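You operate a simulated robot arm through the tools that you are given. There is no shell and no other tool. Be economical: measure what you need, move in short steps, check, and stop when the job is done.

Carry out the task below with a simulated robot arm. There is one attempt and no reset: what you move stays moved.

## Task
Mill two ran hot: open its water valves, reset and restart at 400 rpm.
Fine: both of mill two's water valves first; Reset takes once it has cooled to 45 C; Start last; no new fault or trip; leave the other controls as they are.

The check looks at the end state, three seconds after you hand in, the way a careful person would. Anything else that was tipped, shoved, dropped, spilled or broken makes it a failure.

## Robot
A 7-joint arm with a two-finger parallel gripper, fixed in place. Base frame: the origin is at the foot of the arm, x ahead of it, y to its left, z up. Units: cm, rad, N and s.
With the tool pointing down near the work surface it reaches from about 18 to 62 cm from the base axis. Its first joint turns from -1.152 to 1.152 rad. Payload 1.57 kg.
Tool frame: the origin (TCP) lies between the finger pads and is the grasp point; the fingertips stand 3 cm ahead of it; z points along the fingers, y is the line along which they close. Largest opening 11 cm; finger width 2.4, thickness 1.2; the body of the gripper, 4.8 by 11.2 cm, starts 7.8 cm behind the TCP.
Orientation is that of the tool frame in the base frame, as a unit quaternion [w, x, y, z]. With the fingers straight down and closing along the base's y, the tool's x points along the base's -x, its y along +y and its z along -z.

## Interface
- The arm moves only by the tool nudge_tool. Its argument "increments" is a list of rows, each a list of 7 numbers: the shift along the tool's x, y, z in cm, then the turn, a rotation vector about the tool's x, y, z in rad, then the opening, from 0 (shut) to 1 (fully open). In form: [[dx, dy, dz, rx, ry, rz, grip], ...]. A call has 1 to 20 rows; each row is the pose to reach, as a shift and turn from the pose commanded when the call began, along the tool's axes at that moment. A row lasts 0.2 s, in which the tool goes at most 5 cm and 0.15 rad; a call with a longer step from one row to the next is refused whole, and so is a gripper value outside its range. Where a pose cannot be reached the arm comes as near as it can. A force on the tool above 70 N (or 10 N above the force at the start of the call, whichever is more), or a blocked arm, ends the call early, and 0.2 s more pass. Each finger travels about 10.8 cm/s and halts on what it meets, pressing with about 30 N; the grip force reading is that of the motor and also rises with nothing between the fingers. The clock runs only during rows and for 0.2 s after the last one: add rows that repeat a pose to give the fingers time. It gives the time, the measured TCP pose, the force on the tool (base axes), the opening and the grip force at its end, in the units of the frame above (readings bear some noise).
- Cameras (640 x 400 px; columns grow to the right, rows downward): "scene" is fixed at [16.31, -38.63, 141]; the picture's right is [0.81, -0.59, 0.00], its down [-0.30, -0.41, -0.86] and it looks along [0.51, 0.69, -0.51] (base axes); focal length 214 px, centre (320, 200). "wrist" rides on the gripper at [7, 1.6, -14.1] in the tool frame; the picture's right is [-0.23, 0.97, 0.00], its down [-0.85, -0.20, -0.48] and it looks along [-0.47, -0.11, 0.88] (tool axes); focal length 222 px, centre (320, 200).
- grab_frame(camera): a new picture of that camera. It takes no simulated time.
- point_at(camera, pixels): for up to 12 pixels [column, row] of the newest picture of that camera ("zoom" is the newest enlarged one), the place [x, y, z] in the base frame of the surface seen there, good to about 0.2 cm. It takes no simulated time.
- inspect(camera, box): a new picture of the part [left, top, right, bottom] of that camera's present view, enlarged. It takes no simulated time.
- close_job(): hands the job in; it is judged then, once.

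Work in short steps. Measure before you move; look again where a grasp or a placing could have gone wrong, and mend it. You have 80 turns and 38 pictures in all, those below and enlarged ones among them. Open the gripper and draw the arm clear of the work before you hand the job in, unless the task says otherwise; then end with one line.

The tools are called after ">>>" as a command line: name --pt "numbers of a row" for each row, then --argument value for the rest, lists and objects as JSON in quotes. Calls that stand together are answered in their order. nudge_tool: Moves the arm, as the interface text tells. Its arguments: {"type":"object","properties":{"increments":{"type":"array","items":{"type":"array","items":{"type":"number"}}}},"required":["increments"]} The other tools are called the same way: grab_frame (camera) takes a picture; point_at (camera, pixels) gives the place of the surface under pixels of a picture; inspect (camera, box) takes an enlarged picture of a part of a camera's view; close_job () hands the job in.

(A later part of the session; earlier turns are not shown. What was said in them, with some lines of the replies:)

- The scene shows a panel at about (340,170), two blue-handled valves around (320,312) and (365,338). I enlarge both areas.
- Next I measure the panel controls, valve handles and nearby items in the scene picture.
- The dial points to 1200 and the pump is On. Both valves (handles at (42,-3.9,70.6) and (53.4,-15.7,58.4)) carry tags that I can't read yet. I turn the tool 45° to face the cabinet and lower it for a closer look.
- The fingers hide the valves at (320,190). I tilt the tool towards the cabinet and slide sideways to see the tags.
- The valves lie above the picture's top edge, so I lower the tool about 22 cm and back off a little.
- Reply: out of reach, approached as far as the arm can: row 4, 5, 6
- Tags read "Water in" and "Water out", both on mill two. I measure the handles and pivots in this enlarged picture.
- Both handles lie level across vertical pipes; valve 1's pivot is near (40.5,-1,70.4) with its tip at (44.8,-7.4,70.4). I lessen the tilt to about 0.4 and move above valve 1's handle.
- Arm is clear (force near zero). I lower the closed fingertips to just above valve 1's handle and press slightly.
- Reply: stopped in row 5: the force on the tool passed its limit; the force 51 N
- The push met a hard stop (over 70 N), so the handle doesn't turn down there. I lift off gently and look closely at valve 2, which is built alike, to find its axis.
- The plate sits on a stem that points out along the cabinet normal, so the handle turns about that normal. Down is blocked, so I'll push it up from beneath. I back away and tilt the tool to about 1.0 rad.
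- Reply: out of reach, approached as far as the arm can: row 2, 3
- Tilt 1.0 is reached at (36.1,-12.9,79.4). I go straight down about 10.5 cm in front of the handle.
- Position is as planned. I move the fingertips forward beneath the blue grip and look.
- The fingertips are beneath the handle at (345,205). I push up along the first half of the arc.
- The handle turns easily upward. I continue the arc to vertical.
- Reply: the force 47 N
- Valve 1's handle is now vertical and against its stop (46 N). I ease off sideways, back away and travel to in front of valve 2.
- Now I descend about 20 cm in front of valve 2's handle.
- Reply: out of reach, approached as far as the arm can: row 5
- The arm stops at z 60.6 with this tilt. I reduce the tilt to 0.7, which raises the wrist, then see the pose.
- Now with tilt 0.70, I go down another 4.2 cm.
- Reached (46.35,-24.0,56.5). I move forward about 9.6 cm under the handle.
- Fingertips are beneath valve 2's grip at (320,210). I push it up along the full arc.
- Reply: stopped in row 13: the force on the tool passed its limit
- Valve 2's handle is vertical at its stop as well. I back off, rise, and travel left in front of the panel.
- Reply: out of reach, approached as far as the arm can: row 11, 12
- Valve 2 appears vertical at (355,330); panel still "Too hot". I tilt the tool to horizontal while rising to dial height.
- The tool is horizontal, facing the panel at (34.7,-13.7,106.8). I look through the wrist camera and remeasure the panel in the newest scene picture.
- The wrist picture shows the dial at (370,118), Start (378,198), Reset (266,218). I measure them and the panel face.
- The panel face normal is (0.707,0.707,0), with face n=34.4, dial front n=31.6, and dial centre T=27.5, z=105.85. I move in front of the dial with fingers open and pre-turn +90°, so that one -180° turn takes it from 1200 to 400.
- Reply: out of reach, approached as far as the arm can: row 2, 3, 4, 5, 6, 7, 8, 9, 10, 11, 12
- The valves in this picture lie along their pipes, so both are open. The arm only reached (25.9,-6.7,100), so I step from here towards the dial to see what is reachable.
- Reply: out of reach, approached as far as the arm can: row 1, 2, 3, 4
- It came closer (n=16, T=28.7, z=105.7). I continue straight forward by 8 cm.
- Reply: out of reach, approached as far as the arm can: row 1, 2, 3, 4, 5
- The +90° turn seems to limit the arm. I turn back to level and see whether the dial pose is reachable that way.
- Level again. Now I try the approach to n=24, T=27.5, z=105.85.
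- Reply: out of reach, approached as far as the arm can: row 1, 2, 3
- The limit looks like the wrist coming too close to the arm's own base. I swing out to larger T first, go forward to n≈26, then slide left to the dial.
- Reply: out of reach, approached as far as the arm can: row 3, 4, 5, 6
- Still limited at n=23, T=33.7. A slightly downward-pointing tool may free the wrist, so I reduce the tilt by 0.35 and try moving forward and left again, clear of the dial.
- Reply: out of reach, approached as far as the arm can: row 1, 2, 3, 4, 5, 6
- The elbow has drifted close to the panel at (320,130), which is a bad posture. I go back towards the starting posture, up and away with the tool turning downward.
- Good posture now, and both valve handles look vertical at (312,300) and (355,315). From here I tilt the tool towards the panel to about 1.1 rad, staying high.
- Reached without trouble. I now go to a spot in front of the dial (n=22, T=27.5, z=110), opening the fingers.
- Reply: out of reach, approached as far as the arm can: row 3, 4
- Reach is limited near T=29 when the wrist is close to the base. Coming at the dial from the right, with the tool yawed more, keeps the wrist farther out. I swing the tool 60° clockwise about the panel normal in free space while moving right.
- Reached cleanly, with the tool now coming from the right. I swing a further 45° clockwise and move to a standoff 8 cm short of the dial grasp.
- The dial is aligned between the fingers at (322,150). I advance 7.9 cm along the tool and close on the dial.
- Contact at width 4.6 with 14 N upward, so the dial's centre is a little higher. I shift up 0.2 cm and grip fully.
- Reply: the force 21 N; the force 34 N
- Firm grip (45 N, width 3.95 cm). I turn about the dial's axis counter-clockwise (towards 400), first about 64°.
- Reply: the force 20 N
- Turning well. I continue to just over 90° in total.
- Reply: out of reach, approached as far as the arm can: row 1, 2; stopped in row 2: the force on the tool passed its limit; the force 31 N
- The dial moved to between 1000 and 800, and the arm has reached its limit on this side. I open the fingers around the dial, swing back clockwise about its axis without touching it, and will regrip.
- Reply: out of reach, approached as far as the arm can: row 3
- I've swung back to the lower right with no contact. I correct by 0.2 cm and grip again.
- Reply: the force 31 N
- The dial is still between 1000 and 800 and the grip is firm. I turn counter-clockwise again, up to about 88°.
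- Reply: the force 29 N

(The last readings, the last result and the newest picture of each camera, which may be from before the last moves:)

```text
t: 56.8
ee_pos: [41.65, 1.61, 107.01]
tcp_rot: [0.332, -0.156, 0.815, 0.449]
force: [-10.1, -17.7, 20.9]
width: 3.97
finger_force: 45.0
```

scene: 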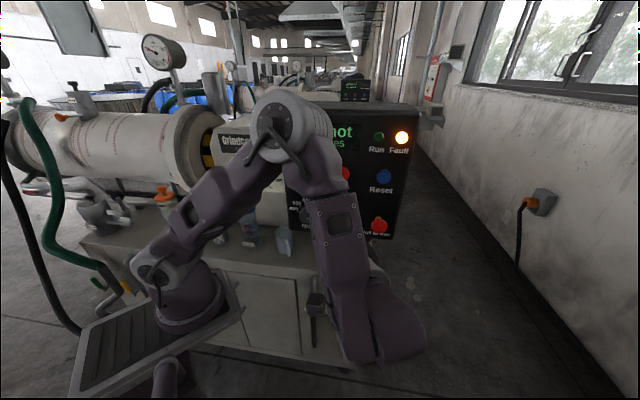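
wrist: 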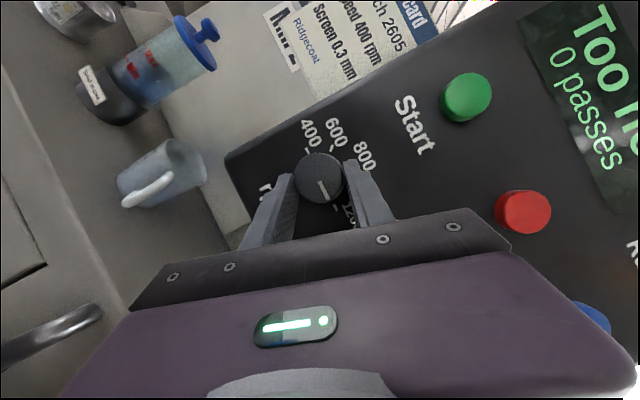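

That swing went through fully. About 25° should remain, so I open, swing back about 50°, regrip and look.

>>> nudge_tool --pt "0 0 0 0 0 0 0.4" --pt "0 0 0 0 0 0 0.6" --pt "0.01 -0.154 0.005 -0.064 0 0.1243 0.6" --pt "0.038 -0.304 0.02 -0.1288 0 0.2486 0.6" --pt "0.084 -0.449 0.043 -0.193 0 0.373 0.6" --pt "0.148 -0.584 0.076 -0.2576 0 0.497 0.6" --pt "0.228 -0.709 0.118 -0.322 0 0.6216 0.6" --pt "0.322 -0.82 0.166 -0.3864 0 0.746 0.6" --pt "0.322 -0.82 0.166 -0.3864 0 0.746 0.6"

>>> inspect --camera "wrist" --box '[220, 80, 420, 240]'

```text
t: 58.8
ee_pos: [41.94, 1.4, 106.09]
tcp_rot: [0.11, 0.092, 0.716, 0.683]
force: [0.0, 0.0, 0.1]
width: 6.59
finger_force: 0.1
```

```text
2.50 times, centred on (320, 160) of wrist
```

zoom: 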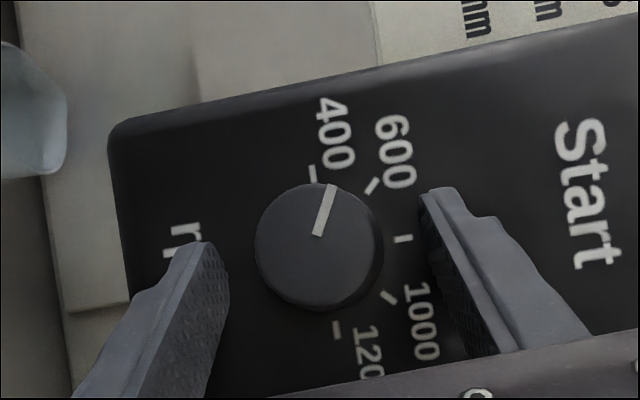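

The pointer is about 26° short of the 400 tick, past 600. I grip and turn 0.46 rad more.

>>> nudge_tool --pt "0 0 0 0 0 0 0.3" --pt "0 0 0 0 0 0 0" --pt "0 0 0 0 0 0 0" --pt "0 0 0 0 0 0 0" --pt "0.01 0.15 0.005 0.064 0 -0.1243 0" --pt "0.038 0.304 0.02 0.1288 0 -0.2486 0" --pt "0.084 0.449 0.043 0.193 0 -0.373 0" --pt "0.1 0.49 0.05 0.2116 0 -0.4085 0" --pt "0.1 0.49 0.05 0.2116 0 -0.4085 0" --pt "0.1 0.49 0.05 0.2116 0 -0.4085 0.4" --pt "0.1 0.49 0.05 0.2116 0 -0.4085 0.6" --pt "0.1 0.49 0.05 0.2116 0 -0.4085 0.6"

>>> inspect --camera "wrist" --box '[220, 80, 420, 240]'

```text
t: 61.4
ee_pos: [41.86, 1.4, 106.62]
tcp_rot: [0.236, -0.044, 0.788, 0.567]
force: [-0.9, 0.0, 0.9]
width: 6.6
finger_force: 0.0
```

```text
2.50 times, centred on (320, 160) of wrist
```

zoom: 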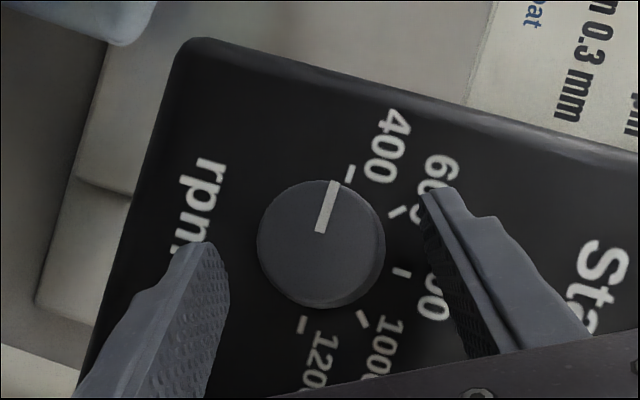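

The pointer lies in line with the 400–1200 tick axis at 400. I withdraw from the dial, close the fingers, and move to a standoff in front of Reset.

>>> nudge_tool --pt "0 0 -3 0 0 0 0.6" --pt "0 0 -6 0 0 0 0.6" --pt "0 0 -9 0 0 0 0.4" --pt "-3.5 0.4 -11 0 0 0 0.2" --pt "-7 0.8 -12 0 0 0 0" --pt "-10.5 1.2 -13 0 0 0 0" --pt "-14 1.6 -14 0 0 0 0" --pt "-17.45 2.05 -14.93 0 0 0 0" --pt "-17.45 2.05 -14.93 0 0 0 0"

>>> grab_frame --camera "scene"

```text
t: 63.4
ee_pos: [51.82, -14.95, 119.31]
tcp_rot: [0.235, -0.044, 0.788, 0.567]
force: [0.9, 0.8, -0.5]
width: 0.01
finger_force: 21.7
```

```text
2 pictures are left
```

scene: 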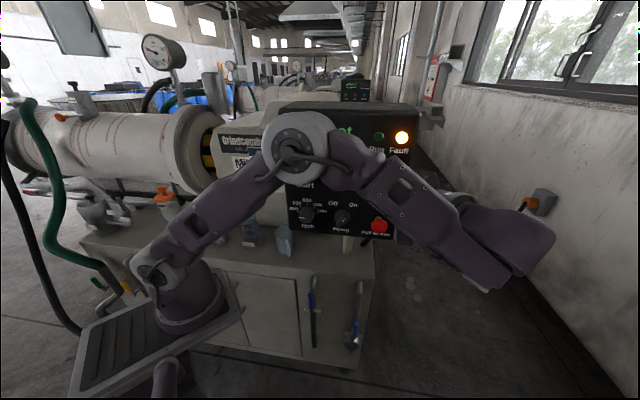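

The arm hovers in front of Reset and the Fault lamp (401,137) is still lit. I let time pass so the mill cools before pressing.

>>> nudge_tool --pt "0 0 0 0 0 0 0" --pt "0 0 0 0 0 0 0" --pt "0 0 0 0 0 0 0" --pt "0 0 0 0 0 0 0" --pt "0 0 0 0 0 0 0" --pt "0 0 0 0 0 0 0" --pt "0 0 0 0 0 0 0" --pt "0 0 0 0 0 0 0" --pt "0 0 0 0 0 0 0" --pt "0 0 0 0 0 0 0" --pt "0 0 0 0 0 0 0" --pt "0 0 0 0 0 0 0" --pt "0 0 0 0 0 0 0" --pt "0 0 0 0 0 0 0" --pt "0 0 0 0 0 0 0" --pt "0 0 0 0 0 0 0" --pt "0 0 0 0 0 0 0" --pt "0 0 0 0 0 0 0" --pt "0 0 0 0 0 0 0" --pt "0 0 0 0 0 0 0"

>>> nudge_tool --pt "0 0 0 0 0 0 0" --pt "0 0 0 0 0 0 0" --pt "0 0 0 0 0 0 0" --pt "0 0 0 0 0 0 0" --pt "0 0 0 0 0 0 0" --pt "0 0 0 0 0 0 0" --pt "0 0 0 0 0 0 0" --pt "0 0 0 0 0 0 0" --pt "0 0 0 0 0 0 0" --pt "0 0 0 0 0 0 0" --pt "0 0 0 0 0 0 0" --pt "0 0 0 0 0 0 0" --pt "0 0 0 0 0 0 0" --pt "0 0 0 0 0 0 0" --pt "0 0 0 0 0 0 0" --pt "0 0 0 0 0 0 0" --pt "0 0 0 0 0 0 0" --pt "0 0 0 0 0 0 0" --pt "0 0 0 0 0 0 0" --pt "0 0 0 0 0 0 0"

>>> nudge_tool --pt "0 0 0 0 0 0 0" --pt "0 0 0 0 0 0 0" --pt "0 0 0 0 0 0 0" --pt "0 0 0 0 0 0 0" --pt "0 0 0 0 0 0 0" --pt "0 0 0 0 0 0 0" --pt "0 0 0 0 0 0 0" --pt "0 0 0 0 0 0 0" --pt "0 0 0 0 0 0 0" --pt "0 0 0 0 0 0 0" --pt "0 0 0 0 0 0 0" --pt "0 0 0 0 0 0 0" --pt "0 0 0 0 0 0 0" --pt "0 0 0 0 0 0 0" --pt "0 0 0 0 0 0 0" --pt "0 0 0 0 0 0 0" --pt "0 0 0 0 0 0 0" --pt "0 0 0 0 0 0 0" --pt "0 0 0 0 0 0 0" --pt "0 0 0 0 0 0 0"

>>> nudge_tool --pt "0 0 0 0 0 0 0" --pt "0 0 0 0 0 0 0" --pt "0 0 0 0 0 0 0" --pt "0 0 0 0 0 0 0" --pt "0 0 0 0 0 0 0" --pt "0 0 0 0 0 0 0" --pt "0 0 0 0 0 0 0" --pt "0 0 0 0 0 0 0" --pt "0 0 0 0 0 0 0" --pt "0 0 0 0 0 0 0" --pt "0 0 0 0 0 0 0" --pt "0 0 0 0 0 0 0" --pt "0 0 0 0 0 0 0" --pt "0 0 0 0 0 0 0" --pt "0 0 0 0 0 0 0" --pt "0 0 0 0 0 0 0" --pt "0 0 0 0 0 0 0" --pt "0 0 0 0 0 0 0" --pt "0 0 0 0 0 0 0" --pt "0 0 0 0 0 0 0"

>>> nudge_tool --pt "0 0 0 0 0 0 0" --pt "0 0 0 0 0 0 0" --pt "0 0 0 0 0 0 0" --pt "0 0 0 0 0 0 0" --pt "0 0 0 0 0 0 0" --pt "0 0 0 0 0 0 0" --pt "0 0 0 0 0 0 0" --pt "0 0 0 0 0 0 0" --pt "0 0 0 0 0 0 0" --pt "0 0 0 0 0 0 0" --pt "0 0 0 0 0 0 0" --pt "0 0 0 0 0 0 0" --pt "0 0 0 0 0 0 0" --pt "0 0 0 0 0 0 0" --pt "0 0 0 0 0 0 0" --pt "0 0 0 0 0 0 0" --pt "0 0 0 0 0 0 0" --pt "0 0 0 0 0 0 0" --pt "0 0 0 0 0 0 0" --pt "0 0 0 0 0 0 0"

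```text
t: 67.5
ee_pos: [51.86, -14.86, 119.24]
tcp_rot: [0.235, -0.044, 0.788, 0.568]
force: [-0.1, -0.5, -0.1]
width: 0.0
finger_force: 21.3
```

```text
t: 71.8
ee_pos: [51.88, -14.93, 119.3]
tcp_rot: [0.236, -0.044, 0.788, 0.567]
force: [-1.0, 0.5, -0.5]
width: 0.01
finger_force: 20.9
```

```text
t: 76.0
ee_pos: [51.94, -15.0, 119.31]
tcp_rot: [0.235, -0.044, 0.788, 0.568]
force: [0.5, 0.1, -0.7]
width: 0.0
finger_force: 21.1
```

```text
t: 80.2
ee_pos: [51.84, -14.88, 119.21]
tcp_rot: [0.236, -0.045, 0.788, 0.567]
force: [0.6, 0.6, -0.9]
width: 0.02
finger_force: 21.2
```

```text
t: 84.3
ee_pos: [51.86, -14.97, 119.23]
tcp_rot: [0.236, -0.044, 0.788, 0.567]
force: [0.3, 0.3, -0.1]
width: 0.01
finger_force: 21.9
```

Twenty more seconds have passed. I press Reset along the panel normal with small steps and look at the force.

>>> nudge_tool --pt "-0.97 0.02 1.75 0 0 0 0" --pt "-1.65 0.03 2.97 0 0 0 0" --pt "-1.94 0.04 3.5 0 0 0 0" --pt "-2.09 0.04 3.76 0 0 0 0" --pt "-2.24 0.05 4.02 0 0 0 0" --pt "-2.33 0.05 4.2 0 0 0 0"

```text
t: 85.8
ee_pos: [55.14, -11.7, 119.39]
tcp_rot: [0.235, -0.043, 0.788, 0.567]
force: [-10.5, -9.7, -1.1]
width: 0.0
finger_force: 21.0
```

The button resists with about 14 N. I press a little deeper, then back off 4 cm.

>>> nudge_tool --pt "-0.1 0 0.17 0 0 0 0" --pt "-0.15 0 0.27 0 0 0 0" --pt "-0.15 0 0.27 0 0 0 0"

```text
t: 86.5
ee_pos: [55.27, -11.44, 119.42]
tcp_rot: [0.234, -0.044, 0.788, 0.567]
force: [-24.6, -20.1, -5.2]
width: 0.03
finger_force: 20.7
```

Bottomed at about 32 N. I back off and travel at a safe distance past Stop to a standoff in front of Start, then look.

>>> nudge_tool --pt "1.45 0 -2.6 0 0 0 0" --pt "2.9 0 -5.25 0 0 0 0" --pt "5.9 1.9 -3.6 0 0 0 0" --pt "8.9 3.8 -2 0 0 0 0" --pt "11.9 5.6 -0.4 0 0 0 0" --pt "14.9 7.5 1.2 0 0 0 0" --pt "17.9 9.3 2.9 0 0 0 0" --pt "17.47 9.3 3.86 0 0 0 0" --pt "17.47 9.3 3.86 0 0 0 0"

>>> grab_frame --camera "wrist"

```text
t: 88.5
ee_pos: [38.34, -1.25, 119.25]
tcp_rot: [0.235, -0.044, 0.788, 0.568]
force: [-0.1, 1.3, 0.3]
width: 0.0
finger_force: 21.2
```

```text
1 pictures are left
```

wrist: 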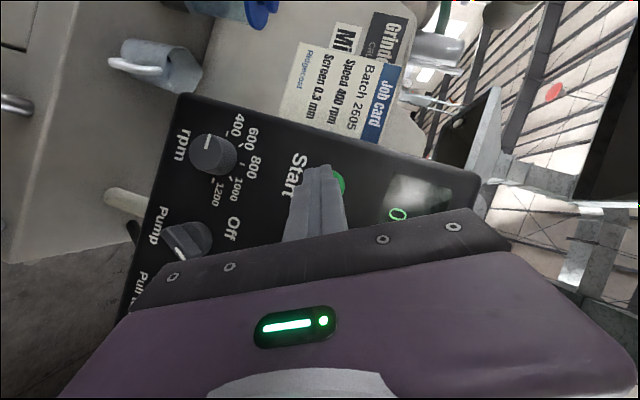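

The first display line no longer shows the "T" of "Too hot"; only the "0" of "0 passes" is in view at (397,214), so the reset appears to have taken. The dial reads 400, and I press Start now.

>>> nudge_tool --pt "-0.6 0.2 1.9 0 0 0 0" --pt "-1.42 0.22 3.21 0 0 0 0" --pt "-1.66 0.22 3.6 0 0 0 0" --pt "-1.83 0.23 3.9 0 0 0 0" --pt "-1.99 0.23 4.2 0 0 0 0" --pt "-2.1 0.23 4.4 0 0 0 0" --pt "-2.1 0.23 4.4 0 0 0 0"

```text
t: 90.2
ee_pos: [41.29, 2.42, 119.18]
tcp_rot: [0.236, -0.044, 0.788, 0.567]
force: [-14.1, -21.9, 8.8]
width: 0.0
finger_force: 21.4
```

Start pressed with about 27 N. I back straight off, then draw away and open the gripper.

>>> nudge_tool --pt "1.45 0 -2.6 0 0 0 0" --pt "2.9 0 -5.25 0 0 0 0" --pt "4.37 -0.1 -7.87 0 0 0 0" --pt "2.8 -1 -8.8 0 0 0 0.2" --pt "1.3 -2 -9.6 0 0 0 0.4" --pt "-0.2 -3 -10.4 0 0 0 0.6" --pt "-0.2 -3 -10.4 0 0 0 0.6"

>>> inspect --camera "scene" --box '[270, 90, 430, 350]'

```text
t: 91.8
ee_pos: [39.19, -8.05, 119.13]
tcp_rot: [0.236, -0.044, 0.788, 0.567]
force: [-0.4, 0.6, 0.9]
width: 6.6
finger_force: 0.1
```

```text
1.54 times, centred on (350, 220) of scene
```

zoom: 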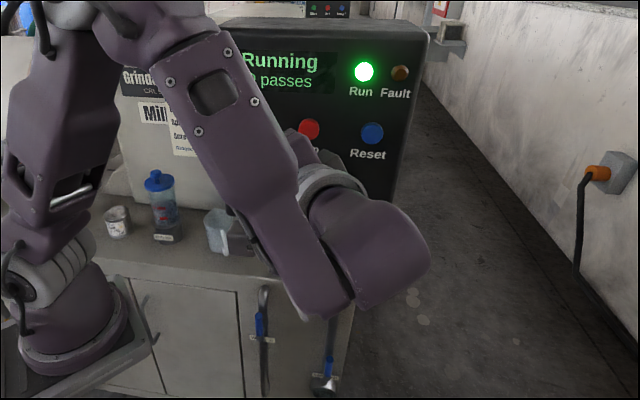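

The display shows "Running", the Run lamp is green, Fault is dark and both valves are vertical. The gripper is open and clear of the panel, so I hand in.

>>> close_job

```text
The job is handed in.
```

Mill two is running again: both water valves are open, the fault is reset, and the speed dial is set to 400 rpm. I left the other controls alone.
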